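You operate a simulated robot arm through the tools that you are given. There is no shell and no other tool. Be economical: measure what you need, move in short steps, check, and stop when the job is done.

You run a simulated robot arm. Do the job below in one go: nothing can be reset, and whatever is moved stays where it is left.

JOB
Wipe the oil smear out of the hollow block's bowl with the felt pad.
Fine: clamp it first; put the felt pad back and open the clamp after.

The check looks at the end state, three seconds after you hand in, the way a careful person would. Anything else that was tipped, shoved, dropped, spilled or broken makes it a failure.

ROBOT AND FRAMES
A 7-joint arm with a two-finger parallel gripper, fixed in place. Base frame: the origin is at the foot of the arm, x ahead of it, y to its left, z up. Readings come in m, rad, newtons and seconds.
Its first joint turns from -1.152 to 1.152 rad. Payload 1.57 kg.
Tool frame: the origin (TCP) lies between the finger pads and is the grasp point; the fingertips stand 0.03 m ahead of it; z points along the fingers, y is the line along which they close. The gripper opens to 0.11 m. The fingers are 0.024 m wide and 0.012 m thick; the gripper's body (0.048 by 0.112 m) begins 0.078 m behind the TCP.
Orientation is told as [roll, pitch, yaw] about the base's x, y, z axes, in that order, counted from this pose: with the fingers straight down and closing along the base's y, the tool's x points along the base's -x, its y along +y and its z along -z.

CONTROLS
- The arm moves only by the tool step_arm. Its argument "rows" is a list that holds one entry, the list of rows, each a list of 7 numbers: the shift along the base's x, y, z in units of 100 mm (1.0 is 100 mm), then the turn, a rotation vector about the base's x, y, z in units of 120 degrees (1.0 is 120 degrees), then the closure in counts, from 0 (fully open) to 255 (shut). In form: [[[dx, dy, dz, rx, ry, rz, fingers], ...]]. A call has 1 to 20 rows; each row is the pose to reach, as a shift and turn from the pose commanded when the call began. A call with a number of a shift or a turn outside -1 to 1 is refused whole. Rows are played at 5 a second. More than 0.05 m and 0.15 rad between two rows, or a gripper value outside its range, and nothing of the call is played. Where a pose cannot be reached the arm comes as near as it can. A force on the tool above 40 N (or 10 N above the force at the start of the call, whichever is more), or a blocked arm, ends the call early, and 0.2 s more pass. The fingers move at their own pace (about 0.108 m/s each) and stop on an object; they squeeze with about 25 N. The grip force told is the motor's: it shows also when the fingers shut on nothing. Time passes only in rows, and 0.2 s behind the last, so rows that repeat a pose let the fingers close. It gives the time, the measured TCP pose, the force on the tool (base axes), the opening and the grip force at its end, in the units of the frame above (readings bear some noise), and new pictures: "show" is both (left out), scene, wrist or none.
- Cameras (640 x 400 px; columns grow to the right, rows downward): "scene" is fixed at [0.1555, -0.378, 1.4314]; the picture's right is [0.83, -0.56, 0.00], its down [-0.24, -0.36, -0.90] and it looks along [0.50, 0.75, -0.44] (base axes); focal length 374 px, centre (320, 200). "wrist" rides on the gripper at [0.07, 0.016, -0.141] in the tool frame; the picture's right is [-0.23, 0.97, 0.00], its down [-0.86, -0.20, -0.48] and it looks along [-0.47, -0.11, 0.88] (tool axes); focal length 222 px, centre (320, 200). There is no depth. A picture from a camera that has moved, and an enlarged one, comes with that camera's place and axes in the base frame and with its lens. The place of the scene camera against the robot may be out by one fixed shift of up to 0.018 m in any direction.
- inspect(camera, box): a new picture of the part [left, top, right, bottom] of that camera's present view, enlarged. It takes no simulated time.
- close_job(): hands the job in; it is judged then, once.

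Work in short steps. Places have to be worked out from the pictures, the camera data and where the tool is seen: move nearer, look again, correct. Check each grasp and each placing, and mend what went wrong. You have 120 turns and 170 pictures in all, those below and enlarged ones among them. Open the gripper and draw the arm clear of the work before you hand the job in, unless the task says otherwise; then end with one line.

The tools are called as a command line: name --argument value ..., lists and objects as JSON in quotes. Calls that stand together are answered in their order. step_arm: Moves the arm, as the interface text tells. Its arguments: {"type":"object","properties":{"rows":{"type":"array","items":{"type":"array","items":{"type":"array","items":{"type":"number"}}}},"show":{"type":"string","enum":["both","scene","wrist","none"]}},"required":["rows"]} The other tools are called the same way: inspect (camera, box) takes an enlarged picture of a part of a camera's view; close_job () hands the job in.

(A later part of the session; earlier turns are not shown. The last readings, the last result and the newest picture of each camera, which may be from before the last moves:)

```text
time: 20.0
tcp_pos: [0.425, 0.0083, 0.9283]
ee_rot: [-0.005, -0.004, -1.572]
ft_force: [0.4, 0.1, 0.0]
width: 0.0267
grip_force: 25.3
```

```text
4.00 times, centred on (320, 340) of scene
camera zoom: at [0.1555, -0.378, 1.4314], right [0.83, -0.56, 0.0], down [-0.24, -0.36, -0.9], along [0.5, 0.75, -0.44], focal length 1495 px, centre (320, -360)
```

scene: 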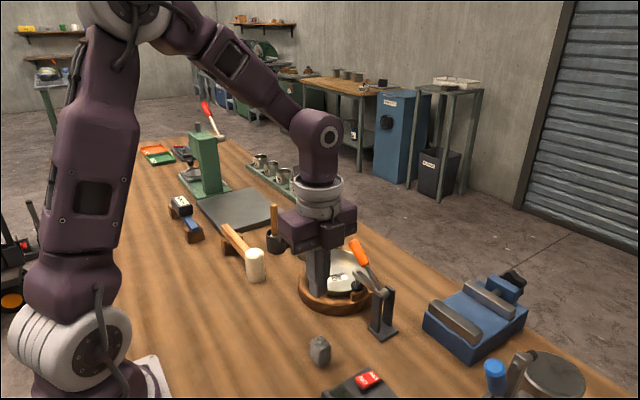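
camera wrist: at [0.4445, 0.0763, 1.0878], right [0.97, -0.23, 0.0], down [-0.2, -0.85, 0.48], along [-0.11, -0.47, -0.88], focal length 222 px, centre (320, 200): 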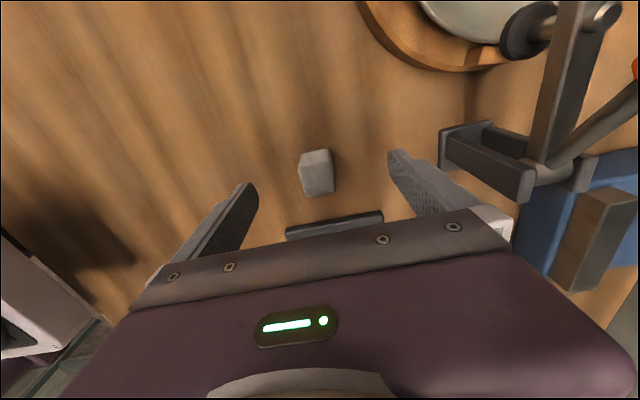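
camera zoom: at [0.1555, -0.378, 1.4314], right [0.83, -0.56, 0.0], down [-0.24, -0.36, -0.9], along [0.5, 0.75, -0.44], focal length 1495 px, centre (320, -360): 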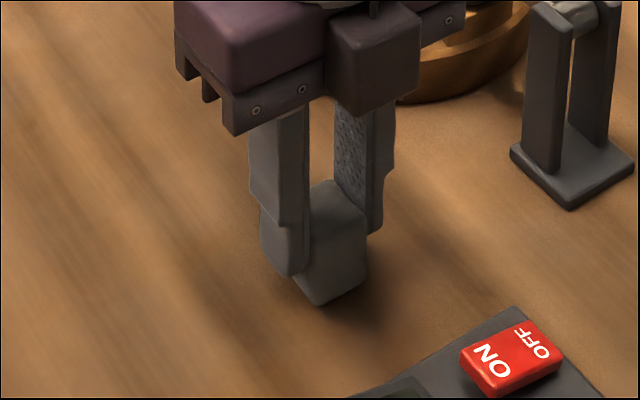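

Much deeper grip now. I lift and check (the pose to return the felt to is about (0.425, 0.007, 0.928)).

step_arm --rows '[[[0, 0, 0.1, 0, 0, 0, 255], [0, 0, 0.3, 0, 0, 0, 255], [0, 0, 0.7, 0, 0, 0, 255], [0, 0, 1, 0, 0, 0, 255], [0, 0, 1, 0, 0, 0, 255]]]' --show "wrist"

inspect --camera "scene" --box '[260, 240, 400, 330]'

```text
time: 21.2
tcp_pos: [0.4269, 0.0059, 1.0286]
ee_rot: [-0.004, -0.005, -1.573]
ft_force: [0.0, 0.0, -1.0]
width: 0.0268
grip_force: 25.2
camera wrist: at [0.4441, 0.0762, 1.1695], right [0.97, -0.23, 0.0], down [-0.2, -0.85, 0.48], along [-0.11, -0.47, -0.88], focal length 222 px, centre (320, 200)
```

wrist: 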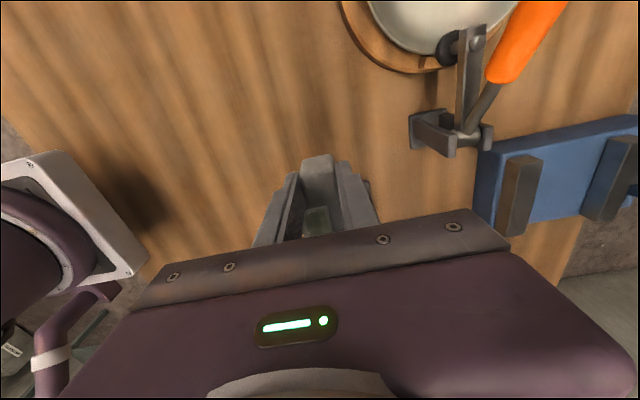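

```text
4.44 times, centred on (330, 285) of scene
camera zoom: at [0.1555, -0.378, 1.4314], right [0.83, -0.56, 0.0], down [-0.24, -0.36, -0.9], along [0.5, 0.75, -0.44], focal length 1661 px, centre (276, -178)
```

zoom: 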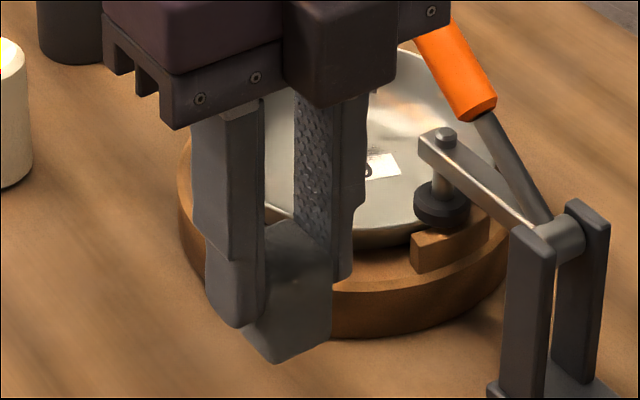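

Held firmly (26.8 mm). My refined estimates are smear (0.558, 0.148), bowl floor z≈0.91, felt bottom ≈48 mm below the TCP. I route around the handle: +y first, then +x over the bowl.

step_arm --rows '[[[0, 0.3, 0.2, 0, 0, 0, 255], [0, 0.7, 0.4, 0, 0, 0, 255], [0, 1.0, 0.4, 0, 0, 0, 255], [0.2, 1.0, 0.4, 0, 0, 0, 255], [0.2, 1.0, 0.4, 0, 0, 0, 255]]]' --show "none"

step_arm --rows '[[[0, 0.4, 0, 0, 0, 0, 255], [0.4, 0.44, 0, 0, 0, 0, 255], [0.8, 0.44, 0, 0, 0, 0, 255], [1.0, 0.44, 0, 0, 0, 0, 255], [1.0, 0.44, 0, 0, 0, 0, 255]]]'

inspect --camera "wrist" --box '[240, 100, 400, 200]'

inspect --camera "scene" --box '[280, 210, 420, 300]'

```text
time: 22.4
tcp_pos: [0.4459, 0.1058, 1.0674]
ee_rot: [-0.006, -0.005, -1.572]
ft_force: [-0.1, -1.2, -0.3]
width: 0.0268
grip_force: 25.6
```

```text
time: 23.6
tcp_pos: [0.5455, 0.1502, 1.0679]
ee_rot: [-0.005, -0.006, -1.572]
ft_force: [-0.6, 0.8, -0.6]
width: 0.0266
grip_force: 25.0
camera wrist: at [0.5638, 0.2203, 1.2095], right [0.97, -0.23, 0.0], down [-0.2, -0.85, 0.48], along [-0.11, -0.47, -0.88], focal length 222 px, centre (320, 200)
```

scene: 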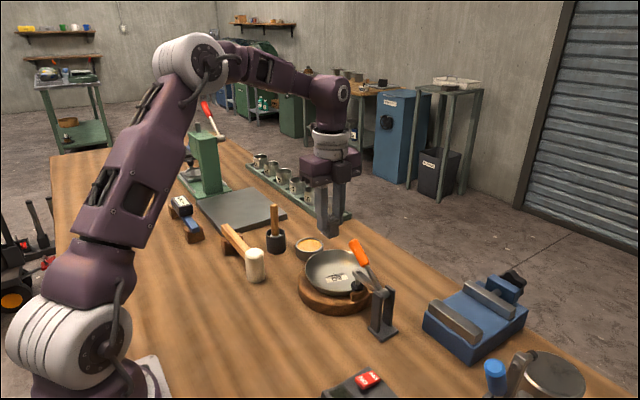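
wrist: 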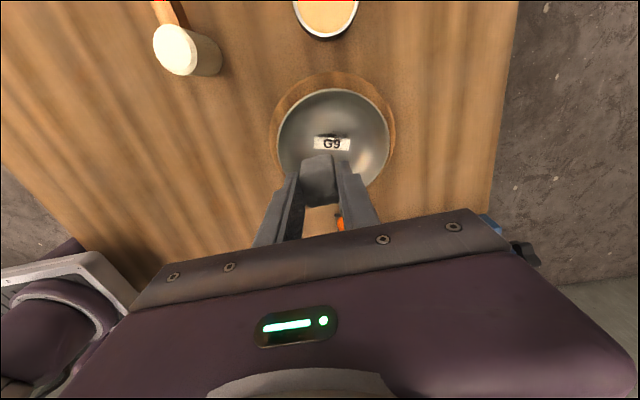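

```text
4.00 times, centred on (320, 150) of wrist
camera zoom: at [0.5638, 0.2203, 1.2095], right [0.97, -0.23, 0.0], down [-0.2, -0.85, 0.48], along [-0.11, -0.47, -0.88], focal length 888 px, centre (320, 400)
```

zoom: 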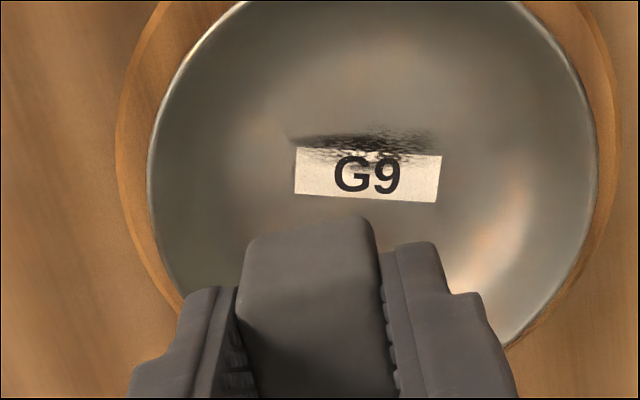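

```text
4.44 times, centred on (350, 255) of scene
camera zoom: at [0.1555, -0.378, 1.4314], right [0.83, -0.56, 0.0], down [-0.24, -0.36, -0.9], along [0.5, 0.75, -0.44], focal length 1661 px, centre (187, -44)
```

zoom: 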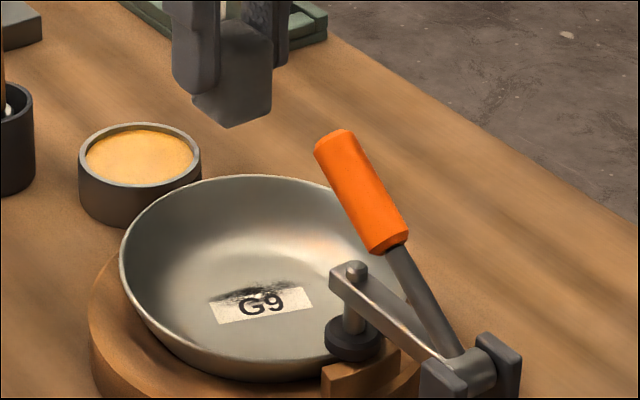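

Clear view now: the smear spans x≈0.538–0.587, y≈0.143–0.158, near the bowl centre. I move above it and lower to just over the floor.

step_arm --rows '[[[0.17, 0.02, -0.4, 0, 0, 0, 255], [0.17, 0.02, -0.8, 0, 0, 0, 255], [0.17, 0.02, -0.93, 0, 0, 0, 255], [0.17, 0.02, -0.93, 0, 0, 0, 255]]]'

inspect --camera "scene" --box '[280, 210, 420, 300]'

inspect --camera "wrist" --box '[240, 80, 400, 180]'

```text
time: 24.6
tcp_pos: [0.5625, 0.1529, 0.9744]
ee_rot: [-0.005, -0.005, -1.572]
ft_force: [0.4, 0.3, 0.1]
width: 0.0268
grip_force: 25.1
camera wrist: at [0.5806, 0.2222, 1.1163], right [0.97, -0.23, 0.0], down [-0.2, -0.85, 0.48], along [-0.11, -0.47, -0.88], focal length 222 px, centre (320, 200)
```

scene: 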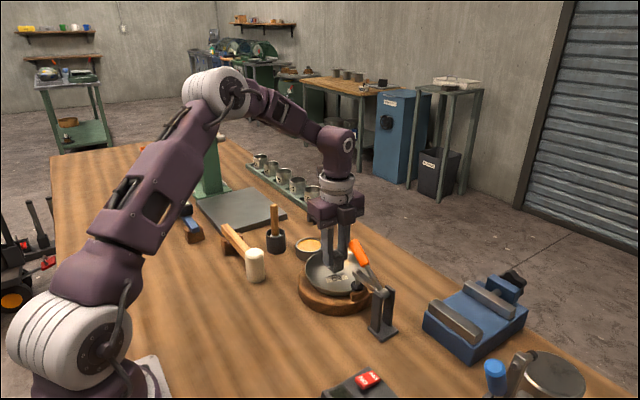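
wrist: 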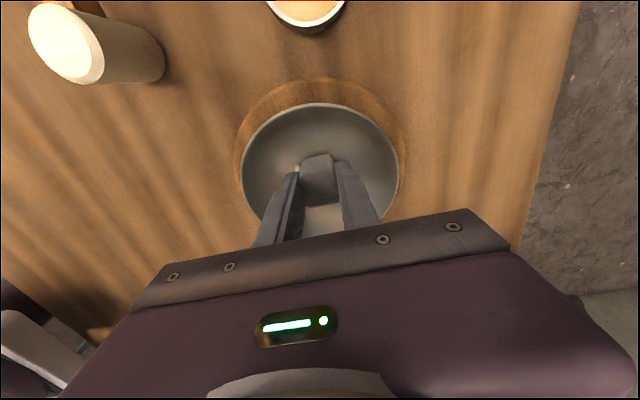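

```text
4.44 times, centred on (350, 255) of scene
camera zoom: at [0.1555, -0.378, 1.4314], right [0.83, -0.56, 0.0], down [-0.24, -0.36, -0.9], along [0.5, 0.75, -0.44], focal length 1661 px, centre (187, -44)
```

zoom: 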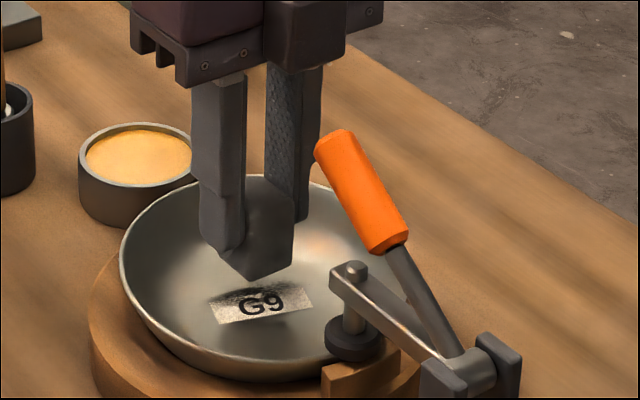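

```text
4.00 times, centred on (320, 130) of wrist
camera zoom: at [0.5806, 0.2222, 1.1163], right [0.97, -0.23, 0.0], down [-0.2, -0.85, 0.48], along [-0.11, -0.47, -0.88], focal length 888 px, centre (320, 480)
```

zoom: 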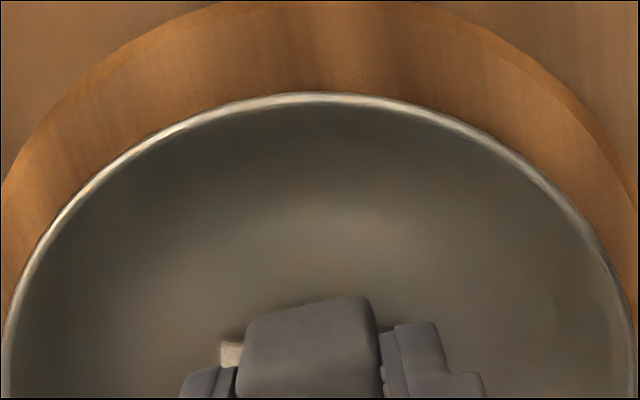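

Well placed above the smear. I creep down and watch for contact.

step_arm --rows '[[[0, 0, -0.03, 0, 0, 0, 255], [0, 0, -0.06, 0, 0, 0, 255], [0, 0, -0.08, 0, 0, 0, 255]]]' --show "none"

step_arm --rows '[[[0, 0, -0.02, 0, 0, 0, 255], [0, 0, -0.04, 0, 0, 0, 255]]]' --show "none"

step_arm --rows '[[[0, 0, -0.02, 0, 0, 0, 255], [0, 0, -0.03, 0, 0, 0, 255]]]' --show "none"

inspect --camera "scene" --box '[280, 210, 420, 300]'

```text
time: 25.4
tcp_pos: [0.5632, 0.1505, 0.9669]
ee_rot: [-0.005, -0.006, -1.572]
ft_force: [-0.2, -0.4, -0.6]
width: 0.0267
grip_force: 25.1
```

```text
time: 26.0
tcp_pos: [0.5635, 0.1514, 0.9635]
ee_rot: [-0.006, -0.006, -1.572]
ft_force: [-0.9, 0.0, -0.4]
width: 0.0266
grip_force: 25.1
```

```text
time: 26.6
tcp_pos: [0.5634, 0.151, 0.9602]
ee_rot: [-0.006, -0.005, -1.572]
ft_force: [-0.3, -0.3, -0.2]
width: 0.0268
grip_force: 25.3
```

```text
4.44 times, centred on (350, 255) of scene
camera zoom: at [0.1555, -0.378, 1.4314], right [0.83, -0.56, 0.0], down [-0.24, -0.36, -0.9], along [0.5, 0.75, -0.44], focal length 1661 px, centre (187, -44)
```

zoom: 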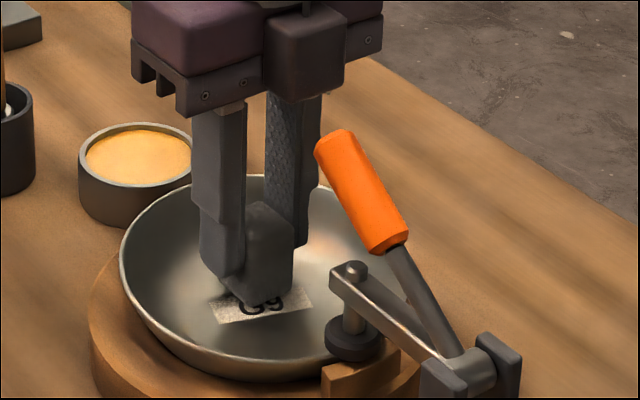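

No contact yet at TCP z=0.960. I keep creeping down.

step_arm --rows '[[[0, 0, -0.015, 0, 0, 0, 255], [0, 0, -0.03, 0, 0, 0, 255]]]' --show "none"

step_arm --rows '[[[0, 0, -0.015, 0, 0, 0, 255], [0, 0, -0.03, 0, 0, 0, 255]]]' --show "none"

step_arm --rows '[[[0, 0, -0.01, 0, 0, 0, 255], [0, 0, -0.02, 0, 0, 0, 255]]]' --show "none"

inspect --camera "scene" --box '[280, 210, 420, 300]'

```text
time: 27.2
tcp_pos: [0.5634, 0.1516, 0.957]
ee_rot: [-0.005, -0.004, -1.573]
ft_force: [0.4, 0.9, 2.3]
width: 0.0268
grip_force: 24.4
```

```text
time: 27.8
tcp_pos: [0.563, 0.1522, 0.9515]
ee_rot: [-0.006, -0.005, -1.574]
ft_force: [-0.3, 2.0, 3.2]
width: 0.0268
grip_force: 25.2
```

```text
time: 28.4
tcp_pos: [0.5644, 0.152, 0.9521]
ee_rot: [-0.003, -0.004, -1.573]
ft_force: [-3.3, 1.4, 22.6]
width: 0.0268
grip_force: 24.6
```

```text
4.44 times, centred on (350, 255) of scene
camera zoom: at [0.155, -0.378, 1.4315], right [0.83, -0.56, 0.0], down [-0.24, -0.36, -0.9], along [0.5, 0.75, -0.44], focal length 1661 px, centre (187, -44)
```

zoom: 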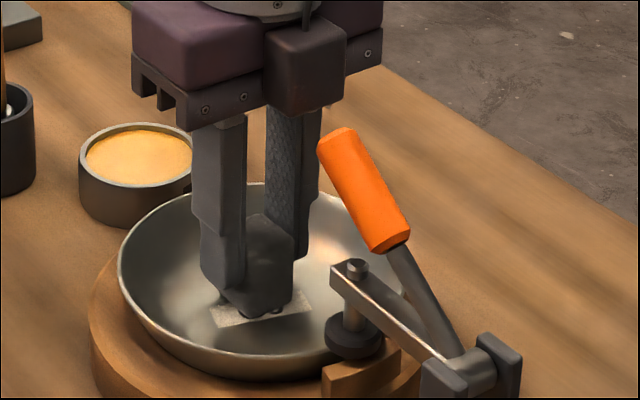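

Contact at z≈0.953 with about 22 N, which is more than I want. I ease up slightly and check.

step_arm --rows '[[[0, 0, 0.01, 0, 0, 0, 255], [0, 0, 0.015, 0, 0, 0, 255]]]' --show "none"

inspect --camera "scene" --box '[280, 210, 420, 300]'

```text
time: 29.0
tcp_pos: [0.5616, 0.1517, 0.9519]
ee_rot: [-0.005, -0.006, -1.572]
ft_force: [3.0, 2.1, 7.5]
width: 0.0267
grip_force: 24.8
```

```text
4.44 times, centred on (350, 255) of scene
camera zoom: at [0.1554, -0.378, 1.4314], right [0.83, -0.56, 0.0], down [-0.24, -0.36, -0.9], along [0.5, 0.75, -0.44], focal length 1661 px, centre (187, -44)
```

zoom: 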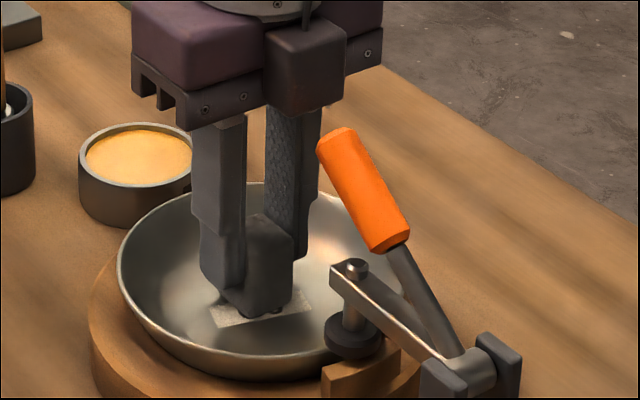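

Force is about 8 N with only a slight settling of the bowl. I wipe with gentle strokes along x, rising a little at the ends to follow the curve.

step_arm --rows '[[[0.05, 0, 0.005, 0, 0, 0, 255], [0.1, 0, 0.015, 0, 0, 0, 255], [0.15, 0, 0.03, 0, 0, 0, 255], [0.1, 0, 0.015, 0, 0, 0, 255], [0.05, 0, 0.005, 0, 0, 0, 255], [0, 0, 0, 0, 0, 0, 255], [-0.05, 0, 0.005, 0, 0, 0, 255], [-0.1, 0, 0.015, 0, 0, 0, 255], [-0.15, 0, 0.03, 0, 0, 0, 255], [-0.1, 0, 0.015, 0, 0, 0, 255], [0, 0, 0, 0, 0, 0, 255]]]' --show "none"

inspect --camera "scene" --box '[280, 210, 420, 300]'

```text
time: 31.4
tcp_pos: [0.5626, 0.1511, 0.9531]
ee_rot: [-0.007, -0.005, -1.573]
ft_force: [-3.0, -0.4, 6.6]
width: 0.0266
grip_force: 25.0
```

```text
4.44 times, centred on (350, 255) of scene
camera zoom: at [0.1552, -0.378, 1.4314], right [0.83, -0.56, 0.0], down [-0.24, -0.36, -0.9], along [0.5, 0.75, -0.44], focal length 1661 px, centre (187, -44)
```

zoom: 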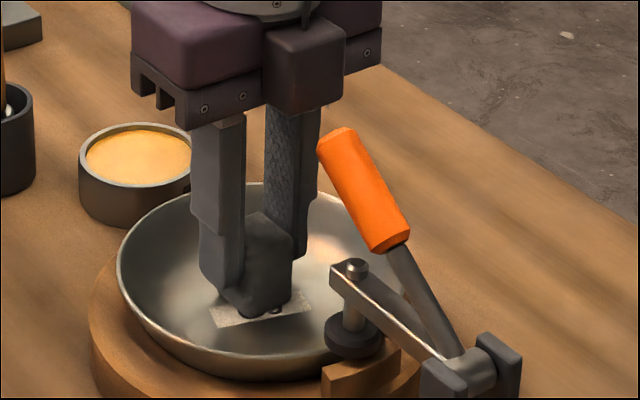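

Contact stayed gentle and the clamp is holding. I repeat the strokes a few millimetres to either side in y, then lift to look.

step_arm --rows '[[[0, 0.05, 0.005, 0, 0, 0, 255], [0.07, 0.06, 0.01, 0, 0, 0, 255], [0.14, 0.06, 0.03, 0, 0, 0, 255], [0.07, 0.06, 0.01, 0, 0, 0, 255], [0, 0.06, 0.005, 0, 0, 0, 255], [-0.07, 0.06, 0.01, 0, 0, 0, 255], [-0.14, 0.06, 0.03, 0, 0, 0, 255], [-0.07, 0.03, 0.01, 0, 0, 0, 255], [0, -0.03, 0, 0, 0, 0, 255], [0.07, -0.05, 0.01, 0, 0, 0, 255], [0.14, -0.05, 0.03, 0, 0, 0, 255], [0.07, -0.05, 0.01, 0, 0, 0, 255], [0, -0.05, 0, 0, 0, 0, 255], [-0.07, -0.05, 0.01, 0, 0, 0, 255], [-0.14, -0.05, 0.03, 0, 0, 0, 255], [0, 0, 0, 0, 0, 0, 255]]]' --show "none"

step_arm --rows '[[[0, 0, 0.2, 0, 0, 0, 255], [-0.05, 0, 0.5, 0, 0, 0, 255], [-0.1, 0, 0.9, 0, 0, 0, 255], [-0.17, 0, 1, 0, 0, 0, 255], [-0.17, 0, 1, 0, 0, 0, 255]]]'

inspect --camera "wrist" --box '[240, 80, 400, 180]'

inspect --camera "scene" --box '[280, 210, 420, 300]'

```text
time: 34.8
tcp_pos: [0.5619, 0.1501, 0.9532]
ee_rot: [-0.004, -0.005, -1.572]
ft_force: [-1.8, -0.6, 3.3]
width: 0.0269
grip_force: 25.0
```

```text
time: 36.0
tcp_pos: [0.5465, 0.1509, 1.0537]
ee_rot: [-0.004, -0.005, -1.574]
ft_force: [-0.1, 0.0, 0.4]
width: 0.027
grip_force: 24.8
camera wrist: at [0.5636, 0.2216, 1.1956], right [0.97, -0.23, 0.0], down [-0.2, -0.85, 0.48], along [-0.11, -0.47, -0.88], focal length 222 px, centre (320, 200)
```

scene: 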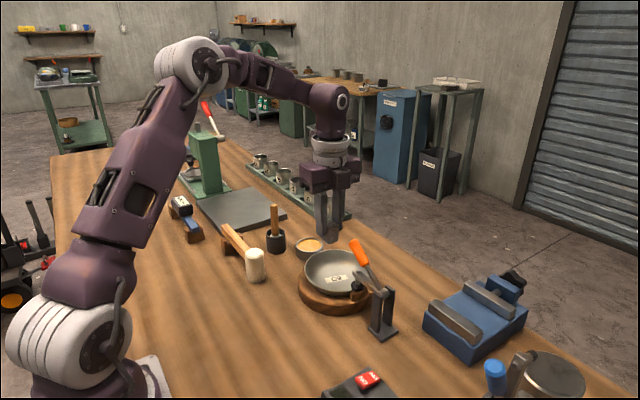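
wrist: 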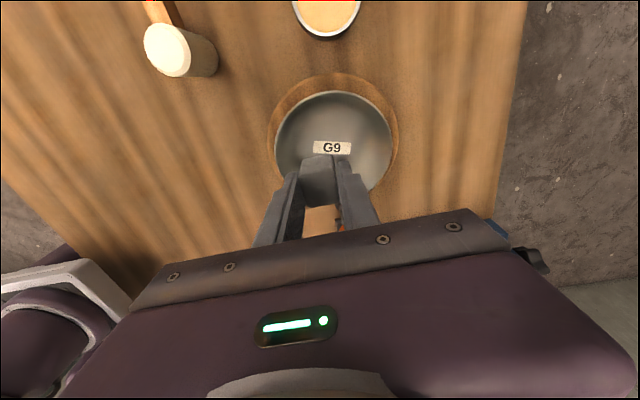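

```text
4.00 times, centred on (320, 130) of wrist
camera zoom: at [0.5636, 0.2216, 1.1956], right [0.97, -0.23, 0.0], down [-0.2, -0.85, 0.48], along [-0.11, -0.47, -0.88], focal length 888 px, centre (320, 480)
```

zoom: 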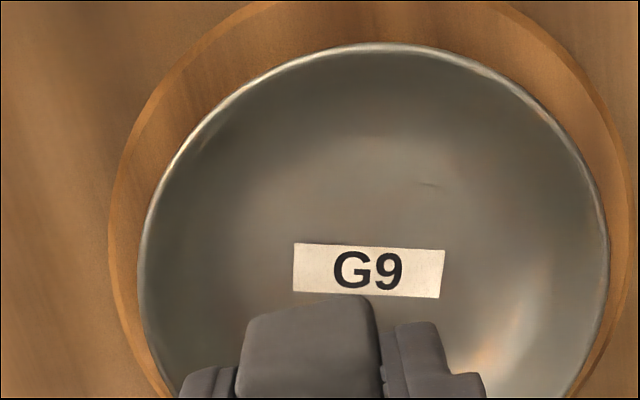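

```text
4.44 times, centred on (350, 255) of scene
camera zoom: at [0.1555, -0.378, 1.4314], right [0.83, -0.56, 0.0], down [-0.24, -0.36, -0.9], along [0.5, 0.75, -0.44], focal length 1661 px, centre (187, -44)
```

zoom: 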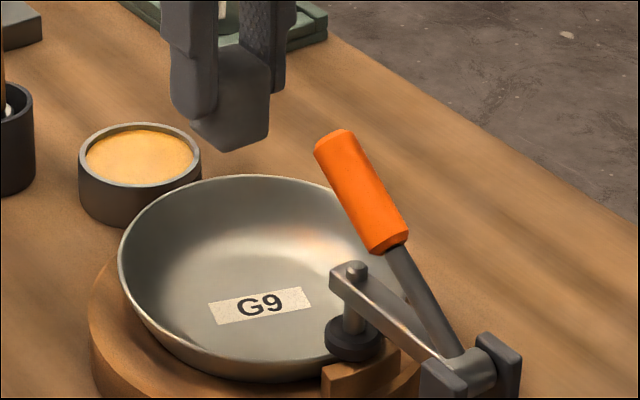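

The smear is nearly gone and the bowl sits as before; there may be a faint trace right of centre. I zoom in.

inspect --camera "wrist" --box '[315, 105, 375, 142]'

inspect --camera "scene" --box '[310, 255, 374, 295]'

```text
10.67 times, centred on (345, 124) of wrist
camera zoom: at [0.5636, 0.2216, 1.1956], right [0.97, -0.23, 0.0], down [-0.2, -0.85, 0.48], along [-0.11, -0.47, -0.88], focal length 2369 px, centre (53, 1016)
```

zoom: 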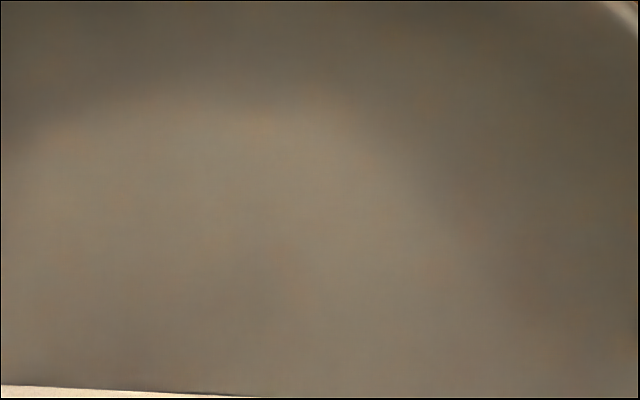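

```text
10.00 times, centred on (342, 275) of scene
camera zoom: at [0.1555, -0.378, 1.4314], right [0.83, -0.56, 0.0], down [-0.24, -0.36, -0.9], along [0.5, 0.75, -0.44], focal length 3737 px, centre (100, -550)
```

zoom: 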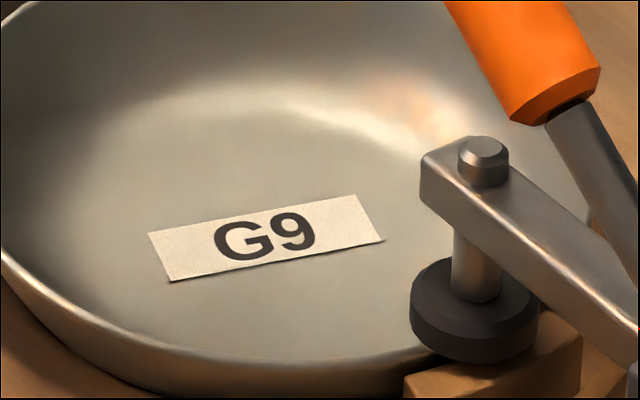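

The bowl is clean. Now I return the felt: −x clear of the bowl, then −y over its original spot.

step_arm --rows '[[[-0.4, 0, 0.15, 0, 0, 0, 255], [-0.8, 0, 0.15, 0, 0, 0, 255], [-1, -0.3, 0.15, 0, 0, 0, 255], [-1, -0.7, 0.15, 0, 0, 0, 255], [-1, -1, 0.15, 0, 0, 0, 255]]]' --show "none"

step_arm --rows '[[[-0.2, -0.3, 0, 0, 0, 0, 255], [-0.2, -0.44, -0.2, 0, 0, 0, 255], [-0.2, -0.44, -0.6, 0, 0, 0, 255], [-0.2, -0.44, -1, 0, 0, 0, 255], [-0.2, -0.44, -1, 0, 0, 0, 255]]]'

inspect --camera "scene" --box '[240, 290, 400, 390]'

```text
time: 37.2
tcp_pos: [0.4458, 0.0499, 1.0673]
ee_rot: [-0.005, -0.006, -1.572]
ft_force: [-0.8, 0.1, -0.7]
width: 0.0266
grip_force: 25.0
```

```text
time: 38.4
tcp_pos: [0.4272, 0.0065, 0.9665]
ee_rot: [-0.006, -0.005, -1.573]
ft_force: [-0.3, 1.1, -0.8]
width: 0.0268
grip_force: 24.5
camera wrist: at [0.4437, 0.0769, 1.1086], right [0.97, -0.23, 0.0], down [-0.2, -0.85, 0.48], along [-0.11, -0.47, -0.88], focal length 222 px, centre (320, 200)
```

scene: 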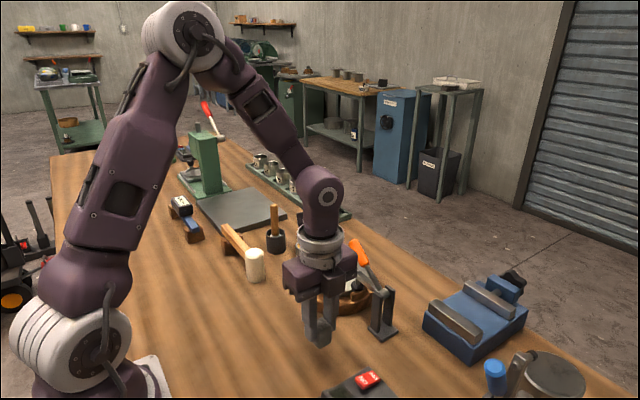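
wrist: 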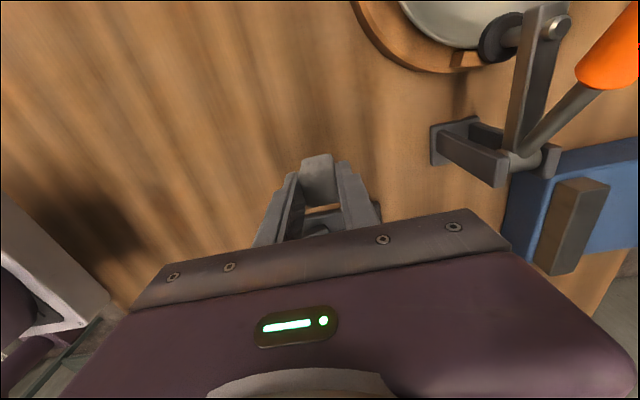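

```text
4.00 times, centred on (320, 340) of scene
camera zoom: at [0.1555, -0.378, 1.4314], right [0.83, -0.56, 0.0], down [-0.24, -0.36, -0.9], along [0.5, 0.75, -0.44], focal length 1495 px, centre (320, -360)
```

zoom: 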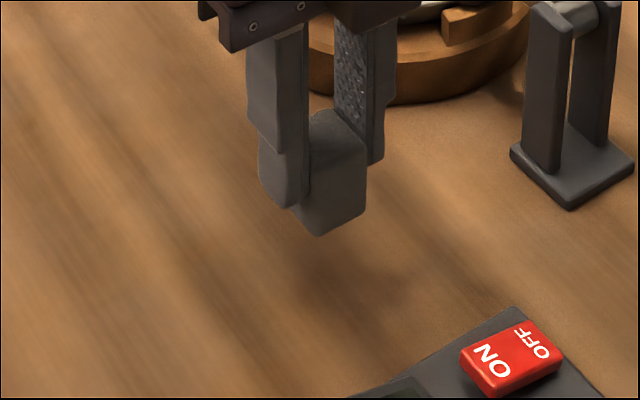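

The felt is directly above its spot. I lower it by 35 mm, then creep to contact.

step_arm --rows '[[[-0.01, 0, -0.2, 0, 0, 0, 255], [-0.01, 0, -0.33, 0, 0, 0, 255], [-0.01, 0, -0.36, 0, 0, 0, 255]]]' --show "none"

step_arm --rows '[[[0, 0, -0.015, 0, 0, 0, 255], [0, 0, -0.025, 0, 0, 0, 255]]]' --show "none"

inspect --camera "scene" --box '[240, 290, 400, 390]'

```text
time: 39.2
tcp_pos: [0.4254, 0.0077, 0.9301]
ee_rot: [-0.006, -0.006, -1.574]
ft_force: [-0.6, 0.0, -0.4]
width: 0.0267
grip_force: 24.7
```

```text
time: 39.8
tcp_pos: [0.4257, 0.0072, 0.9294]
ee_rot: [-0.005, -0.004, -1.573]
ft_force: [0.1, -0.1, 0.9]
width: 0.0269
grip_force: 25.2
```

```text
4.00 times, centred on (320, 340) of scene
camera zoom: at [0.1555, -0.378, 1.4314], right [0.83, -0.56, 0.0], down [-0.24, -0.36, -0.9], along [0.5, 0.75, -0.44], focal length 1495 px, centre (320, -360)
```

zoom: 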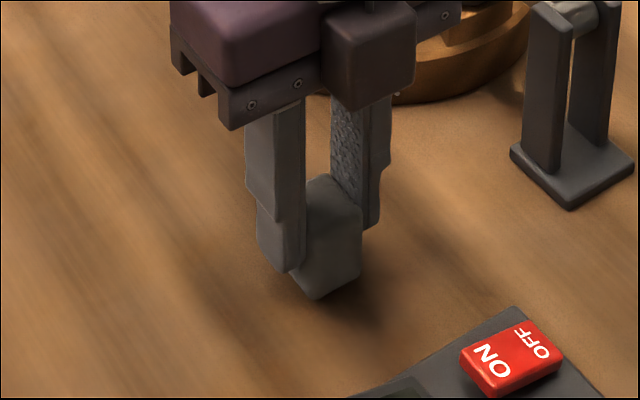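

The bottom corner is still about 3–4 mm above where it stood originally. I go on down in small steps.

step_arm --rows '[[[0.01, 0, -0.01, 0, 0, 0, 255], [0.01, 0, -0.02, 0, 0, 0, 255]]]' --show "none"

step_arm --rows '[[[0, 0, -0.008, 0, 0, 0, 255], [0, 0, -0.015, 0, 0, 0, 255]]]' --show "none"

inspect --camera "scene" --box '[240, 290, 400, 390]'

```text
time: 40.4
tcp_pos: [0.4261, 0.0073, 0.9274]
ee_rot: [-0.007, -0.005, -1.573]
ft_force: [-0.1, 0.3, -1.0]
width: 0.0268
grip_force: 24.7
```

```text
time: 41.0
tcp_pos: [0.4259, 0.0086, 0.9272]
ee_rot: [-0.002, -0.004, -1.573]
ft_force: [-3.0, 0.8, 27.5]
width: 0.0267
grip_force: 24.6
```

```text
4.00 times, centred on (320, 340) of scene
camera zoom: at [0.155, -0.378, 1.4315], right [0.83, -0.56, 0.0], down [-0.24, -0.36, -0.9], along [0.5, 0.75, -0.44], focal length 1495 px, centre (320, -360)
```

zoom: 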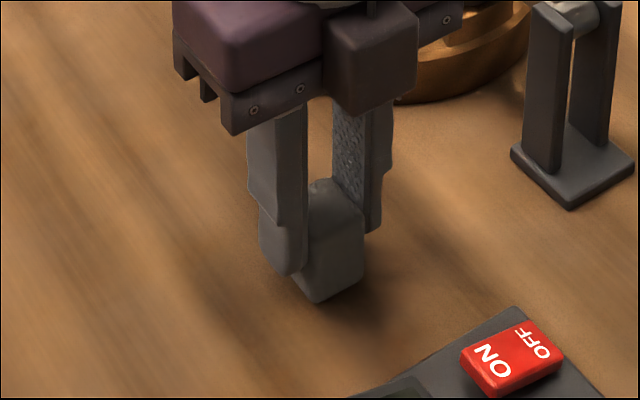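

On the table (27 N). I relieve the press slightly, open, and rise straight up.

step_arm --rows '[[[0, 0, 0.012, 0, 0, 0, 255], [0, 0, 0.012, 0, 0, 0, 0], [0, 0, 0.012, 0, 0, 0, 0], [0, 0, 0.012, 0, 0, 0, 0], [0, 0, 0.4, 0, 0, 0, 0], [0, 0, 0.8, 0, 0, 0, 0], [0, 0, 1, 0, 0, 0, 0]]]'

inspect --camera "scene" --box '[240, 270, 400, 370]'

```text
time: 42.6
tcp_pos: [0.4271, 0.0087, 1.0277]
ee_rot: [-0.005, -0.004, -1.572]
ft_force: [0.5, -0.3, 0.3]
width: 0.1101
grip_force: 0.0
camera wrist: at [0.4436, 0.078, 1.1694], right [0.97, -0.23, 0.0], down [-0.2, -0.85, 0.48], along [-0.11, -0.47, -0.88], focal length 222 px, centre (320, 200)
```

scene: 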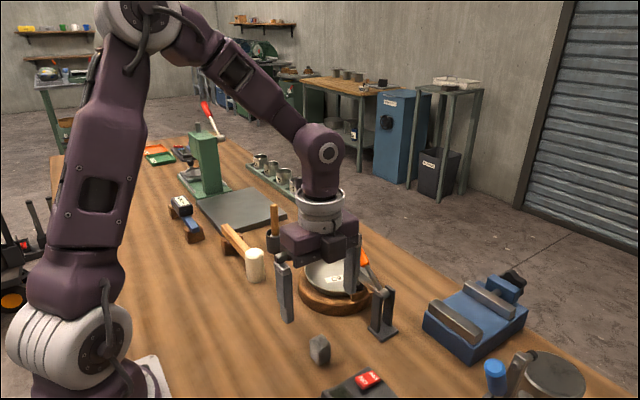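
wrist: 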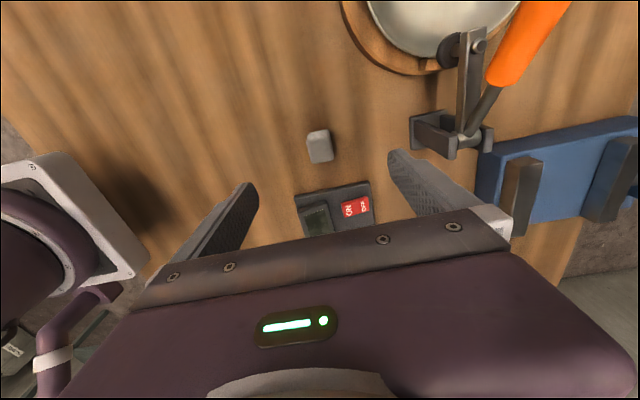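

```text
4.00 times, centred on (320, 320) of scene
camera zoom: at [0.1555, -0.378, 1.4314], right [0.83, -0.56, 0.0], down [-0.24, -0.36, -0.9], along [0.5, 0.75, -0.44], focal length 1495 px, centre (320, -280)
```

zoom: 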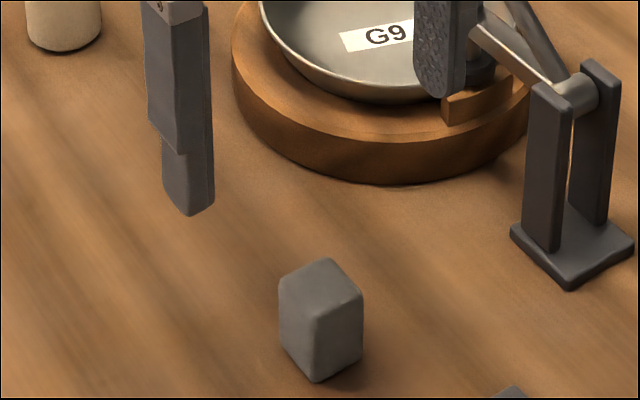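

The felt is back upright on its spot. To open the clamp I go round to the +y side of the handle with closed fingers, then push its tip toward −y along its arc.

step_arm --rows '[[[0, 0.1, 0.4, 0, 0, 0, 255], [0, 0.5, 0.6, 0, 0, 0, 255], [0, 0.9, 0.6, 0, 0, 0, 255], [0.2, 1.0, 0.6, 0, 0, 0, 255], [0.2, 1.0, 0.6, 0, 0, 0, 255]]]' --show "none"

step_arm --rows '[[[0, 0.3, 0, 0, 0, 0, 255], [0.4, 0.3, 0, 0, 0, 0, 255], [0.8, 0.3, 0, 0, 0, 0, 255], [1.0, 0.3, -0.15, 0, 0, 0, 255], [1.0, 0.3, -0.22, 0, 0, 0, 255], [1.0, 0.3, -0.22, 0, 0, 0, 255]]]'

inspect --camera "scene" --box '[290, 200, 430, 290]'

inspect --camera "wrist" --box '[240, 120, 400, 220]'

```text
time: 43.8
tcp_pos: [0.4459, 0.1082, 1.0876]
ee_rot: [-0.004, -0.005, -1.572]
ft_force: [-0.2, 1.3, 0.5]
width: 0.0004
grip_force: 21.5
```

```text
time: 45.2
tcp_pos: [0.5469, 0.1384, 1.0641]
ee_rot: [-0.005, -0.007, -1.574]
ft_force: [-0.4, -0.1, 0.0]
width: 0.0002
grip_force: 21.6
camera wrist: at [0.5637, 0.2081, 1.206], right [0.97, -0.23, 0.0], down [-0.2, -0.85, 0.48], along [-0.11, -0.47, -0.88], focal length 222 px, centre (320, 200)
```

scene: 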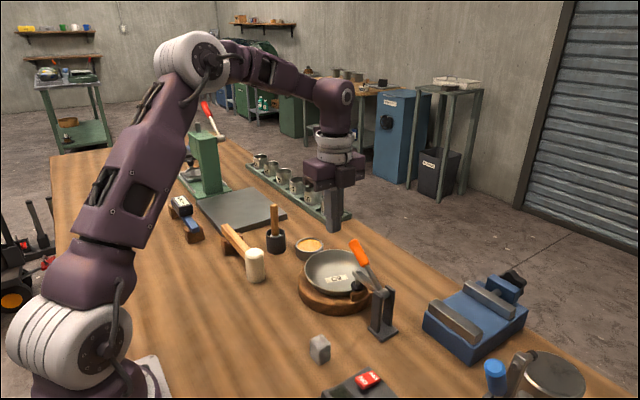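
wrist: 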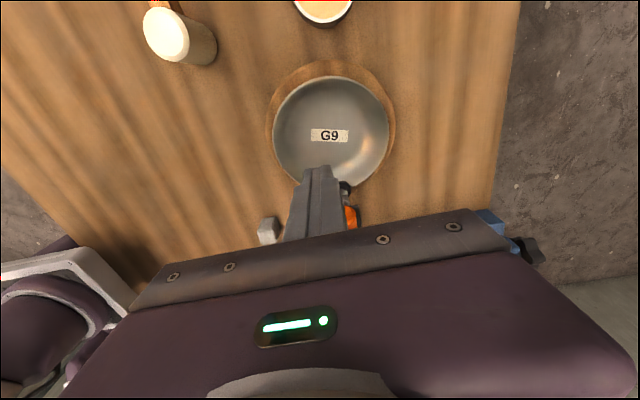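

```text
4.44 times, centred on (360, 245) of scene
camera zoom: at [0.1555, -0.378, 1.4314], right [0.83, -0.56, 0.0], down [-0.24, -0.36, -0.9], along [0.5, 0.75, -0.44], focal length 1661 px, centre (142, 0)
```

zoom: 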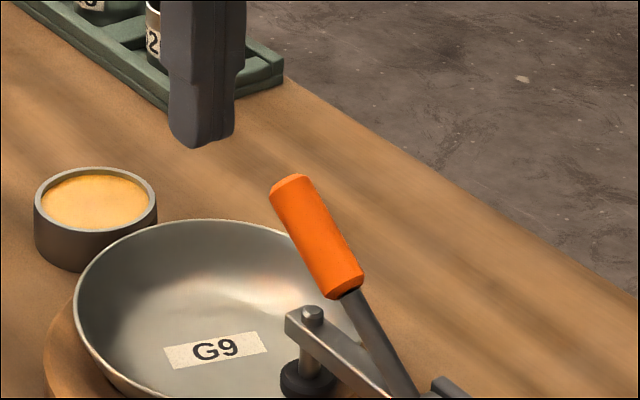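

```text
4.00 times, centred on (320, 170) of wrist
camera zoom: at [0.5637, 0.2081, 1.206], right [0.97, -0.23, 0.0], down [-0.2, -0.85, 0.48], along [-0.11, -0.47, -0.88], focal length 888 px, centre (320, 320)
```

zoom: 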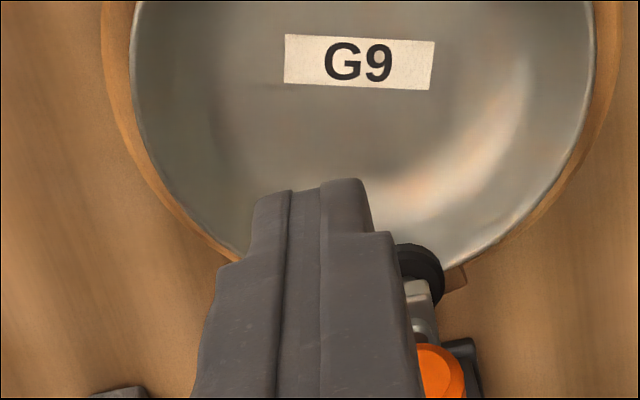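

Refining with this view, the clamp plane is at x≈0.562 and the handle tip near (0.56, 0.098, 1.037). I align in x and push the tip −y in stages, rising with its arc.

step_arm --rows '[[[0.15, 0, -0.1, 0, 0, 0, 255], [0.15, -0.2, -0.1, 0, 0, 0, 255], [0.15, -0.28, -0.08, 0, 0, 0, 255], [0.15, -0.36, -0.04, 0, 0, 0, 255], [0.15, -0.44, 0.02, 0, 0, 0, 255], [0.15, -0.52, 0.08, 0, 0, 0, 255]]]'

inspect --camera "scene" --box '[310, 200, 450, 290]'

```text
time: 46.5
tcp_pos: [0.5616, 0.0982, 1.0696]
ee_rot: [0.002, 0.009, -1.564]
ft_force: [-0.7, 7.8, 2.2]
width: 0.0002
grip_force: 21.4
stopped in row 6: the force on the tool passed its limit (the readings are from after the stop); the commanded pose is now the measured one
camera wrist: at [0.5776, 0.1671, 1.2121], right [0.98, -0.22, 0.0], down [-0.19, -0.86, 0.47], along [-0.11, -0.46, -0.88], focal length 222 px, centre (320, 200)
```

scene: 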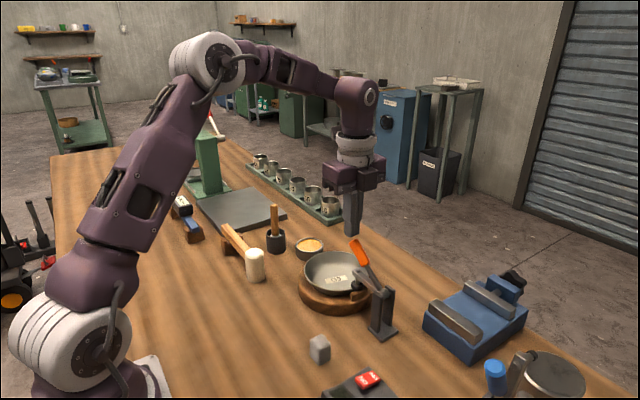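
wrist: 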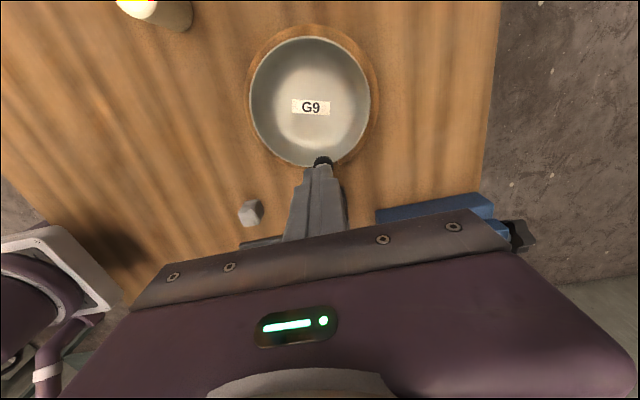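

```text
4.44 times, centred on (380, 245) of scene
camera zoom: at [0.1554, -0.3778, 1.4315], right [0.83, -0.56, 0.0], down [-0.24, -0.36, -0.9], along [0.5, 0.75, -0.44], focal length 1661 px, centre (53, 0)
```

zoom: 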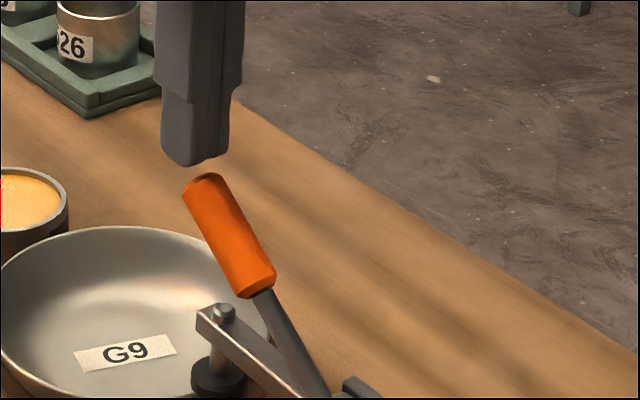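

The push tripped the force limit right at contact, and the fast steps may have caused it. I retry with very small steps from here.

step_arm --rows '[[[0, 0.03, -0.08, 0, 0, 0, 255], [0, 0.03, -0.08, 0, 0, 0, 255], [0, 0.01, -0.08, 0, 0, 0, 255], [0, 0, -0.08, 0, 0, 0, 255], [0, -0.01, -0.075, 0, 0, 0, 255], [0, -0.02, -0.07, 0, 0, 0, 255], [0, -0.03, -0.065, 0, 0, 0, 255], [0, -0.04, -0.06, 0, 0, 0, 255], [0, -0.05, -0.05, 0, 0, 0, 255]]]' --show "none"

inspect --camera "scene" --box '[310, 200, 450, 290]'

```text
time: 47.2
tcp_pos: [0.5624, 0.1027, 1.0631]
ee_rot: [0.007, 0.012, -1.563]
ft_force: [-0.3, 3.5, 3.8]
width: 0.0002
grip_force: 21.7
stopped in row 3: the force on the tool passed its limit (the readings are from after the stop); the commanded pose is now the measured one
```

```text
4.44 times, centred on (380, 245) of scene
camera zoom: at [0.1554, -0.3779, 1.4315], right [0.83, -0.56, 0.0], down [-0.24, -0.36, -0.9], along [0.5, 0.75, -0.44], focal length 1661 px, centre (53, 0)
```

zoom: 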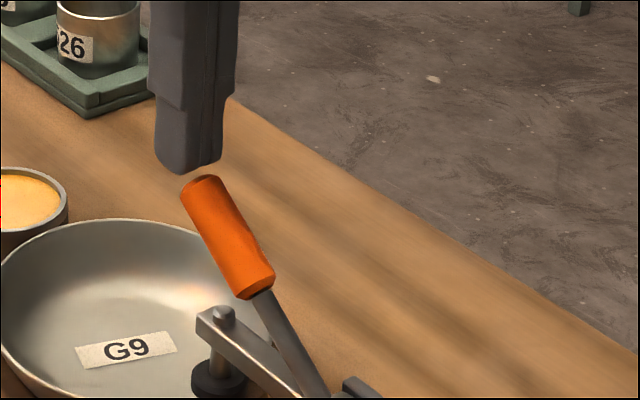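

It tripped while moving down: the fingertip is bearing on the handle's end face, pushing along its axis. I back off +y and go lower, so the finger's flat side meets the end cap below its edge.

step_arm --rows '[[[0, 0.1, 0.05, 0, 0, 0, 255], [0, 0.3, 0.0, 0, 0, 0, 255], [0, 0.3, -0.35, 0, 0, 0, 255], [0, 0.3, -0.35, 0, 0, 0, 255]]]'

inspect --camera "scene" --box '[310, 200, 450, 290]'

inspect --camera "wrist" --box '[240, 120, 400, 220]'

```text
time: 48.2
tcp_pos: [0.5618, 0.1327, 1.0268]
ee_rot: [0.005, 0.011, -1.565]
ft_force: [-0.5, 0.6, 0.3]
width: 0.0
grip_force: 21.5
camera wrist: at [0.5773, 0.2005, 1.1706], right [0.98, -0.22, 0.0], down [-0.19, -0.86, 0.47], along [-0.1, -0.46, -0.88], focal length 222 px, centre (320, 200)
```

scene: 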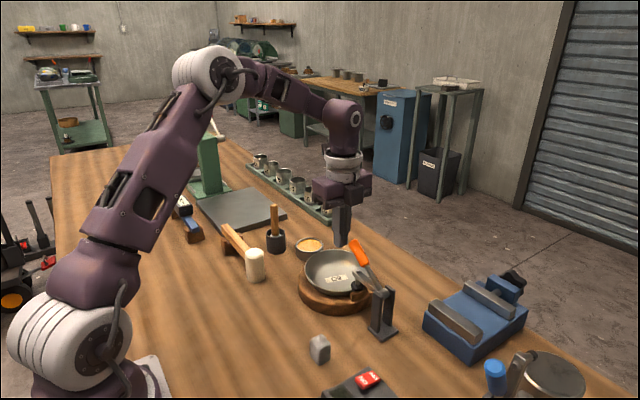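
wrist: 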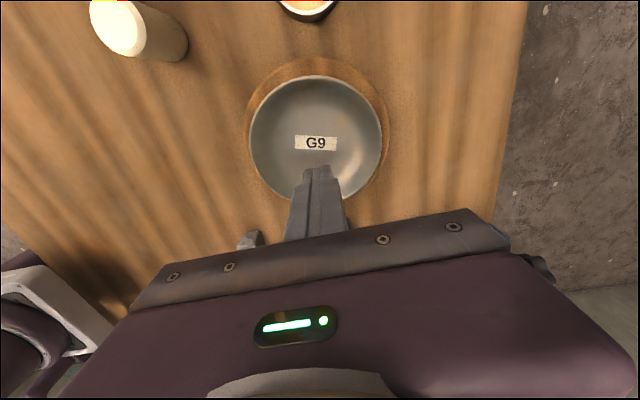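

```text
4.44 times, centred on (380, 245) of scene
camera zoom: at [0.1555, -0.378, 1.4314], right [0.83, -0.56, 0.0], down [-0.24, -0.36, -0.9], along [0.5, 0.75, -0.44], focal length 1661 px, centre (53, 0)
```

zoom: 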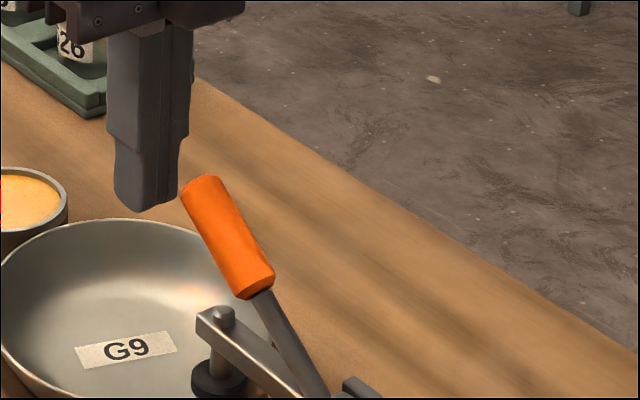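

```text
4.00 times, centred on (320, 170) of wrist
camera zoom: at [0.5773, 0.2005, 1.1706], right [0.98, -0.22, 0.0], down [-0.19, -0.86, 0.47], along [-0.1, -0.46, -0.88], focal length 888 px, centre (320, 320)
```

zoom: 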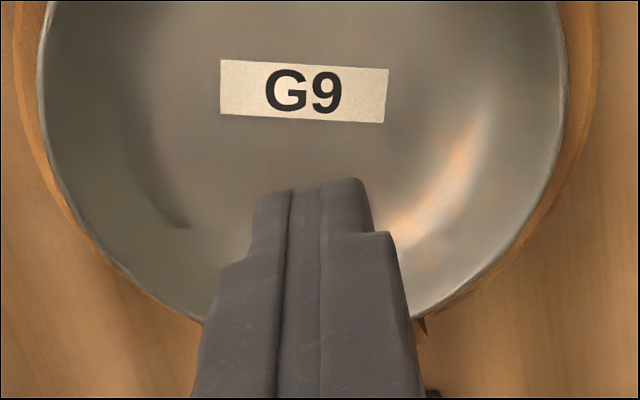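

The fingertip is now below the cap's edge. I push −y slowly, rising slightly with the arc.

step_arm --rows '[[[0, -0.05, 0, 0, 0, 0, 255], [0, -0.1, 0, 0, 0, 0, 255], [0, -0.14, 0, 0, 0, 0, 255], [0, -0.18, 0, 0, 0, 0, 255], [0, -0.22, 0, 0, 0, 0, 255], [0, -0.26, 0.01, 0, 0, 0, 255], [0, -0.3, 0.03, 0, 0, 0, 255], [0, -0.34, 0.06, 0, 0, 0, 255], [0, -0.38, 0.09, 0, 0, 0, 255]]]' --show "none"

inspect --camera "scene" --box '[310, 200, 450, 290]'

```text
time: 50.3
tcp_pos: [0.5631, 0.098, 1.0371]
ee_rot: [0.004, 0.017, -1.558]
ft_force: [-1.5, 7.0, -0.4]
width: 0.0001
grip_force: 21.4
stopped in row 9: the force on the tool passed its limit (the readings are from after the stop); the commanded pose is now the measured one
```

```text
4.44 times, centred on (380, 245) of scene
camera zoom: at [0.1554, -0.3778, 1.4315], right [0.83, -0.56, 0.0], down [-0.24, -0.36, -0.9], along [0.5, 0.75, -0.44], focal length 1661 px, centre (53, 0)
```

zoom: 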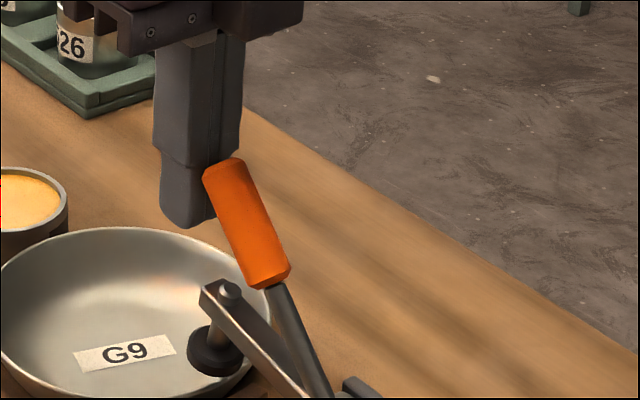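

It broke free: the handle is rising and the clamp pad is lifting. I continue in small steps.

step_arm --rows '[[[0, -0.04, 0.03, 0, 0, 0, 255], [0, -0.08, 0.06, 0, 0, 0, 255], [0, -0.12, 0.09, 0, 0, 0, 255], [0, -0.16, 0.12, 0, 0, 0, 255], [0, -0.2, 0.15, 0, 0, 0, 255], [0, -0.24, 0.18, 0, 0, 0, 255], [0, -0.28, 0.2, 0, 0, 0, 255], [0, -0.32, 0.22, 0, 0, 0, 255]]]' --show "none"

inspect --camera "scene" --box '[310, 200, 450, 290]'

```text
time: 51.4
tcp_pos: [0.5627, 0.0841, 1.05]
ee_rot: [0.011, 0.019, -1.555]
ft_force: [-0.4, 4.2, 1.3]
width: 0.0002
grip_force: 21.2
stopped in row 5: the force on the tool passed its limit (the readings are from after the stop); the commanded pose is now the measured one
```

```text
4.44 times, centred on (380, 245) of scene
camera zoom: at [0.1554, -0.3779, 1.4315], right [0.83, -0.56, 0.0], down [-0.24, -0.36, -0.9], along [0.5, 0.75, -0.44], focal length 1661 px, centre (53, 0)
```

zoom: 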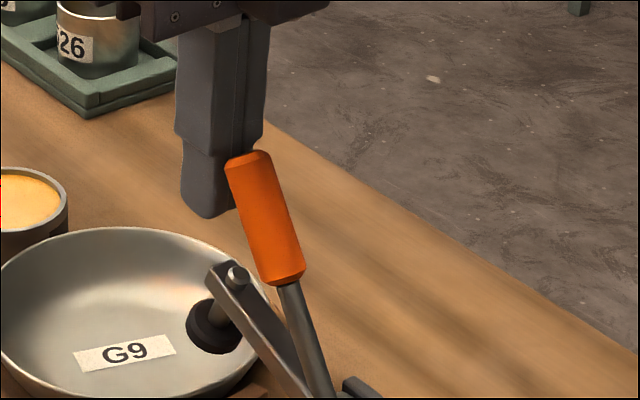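

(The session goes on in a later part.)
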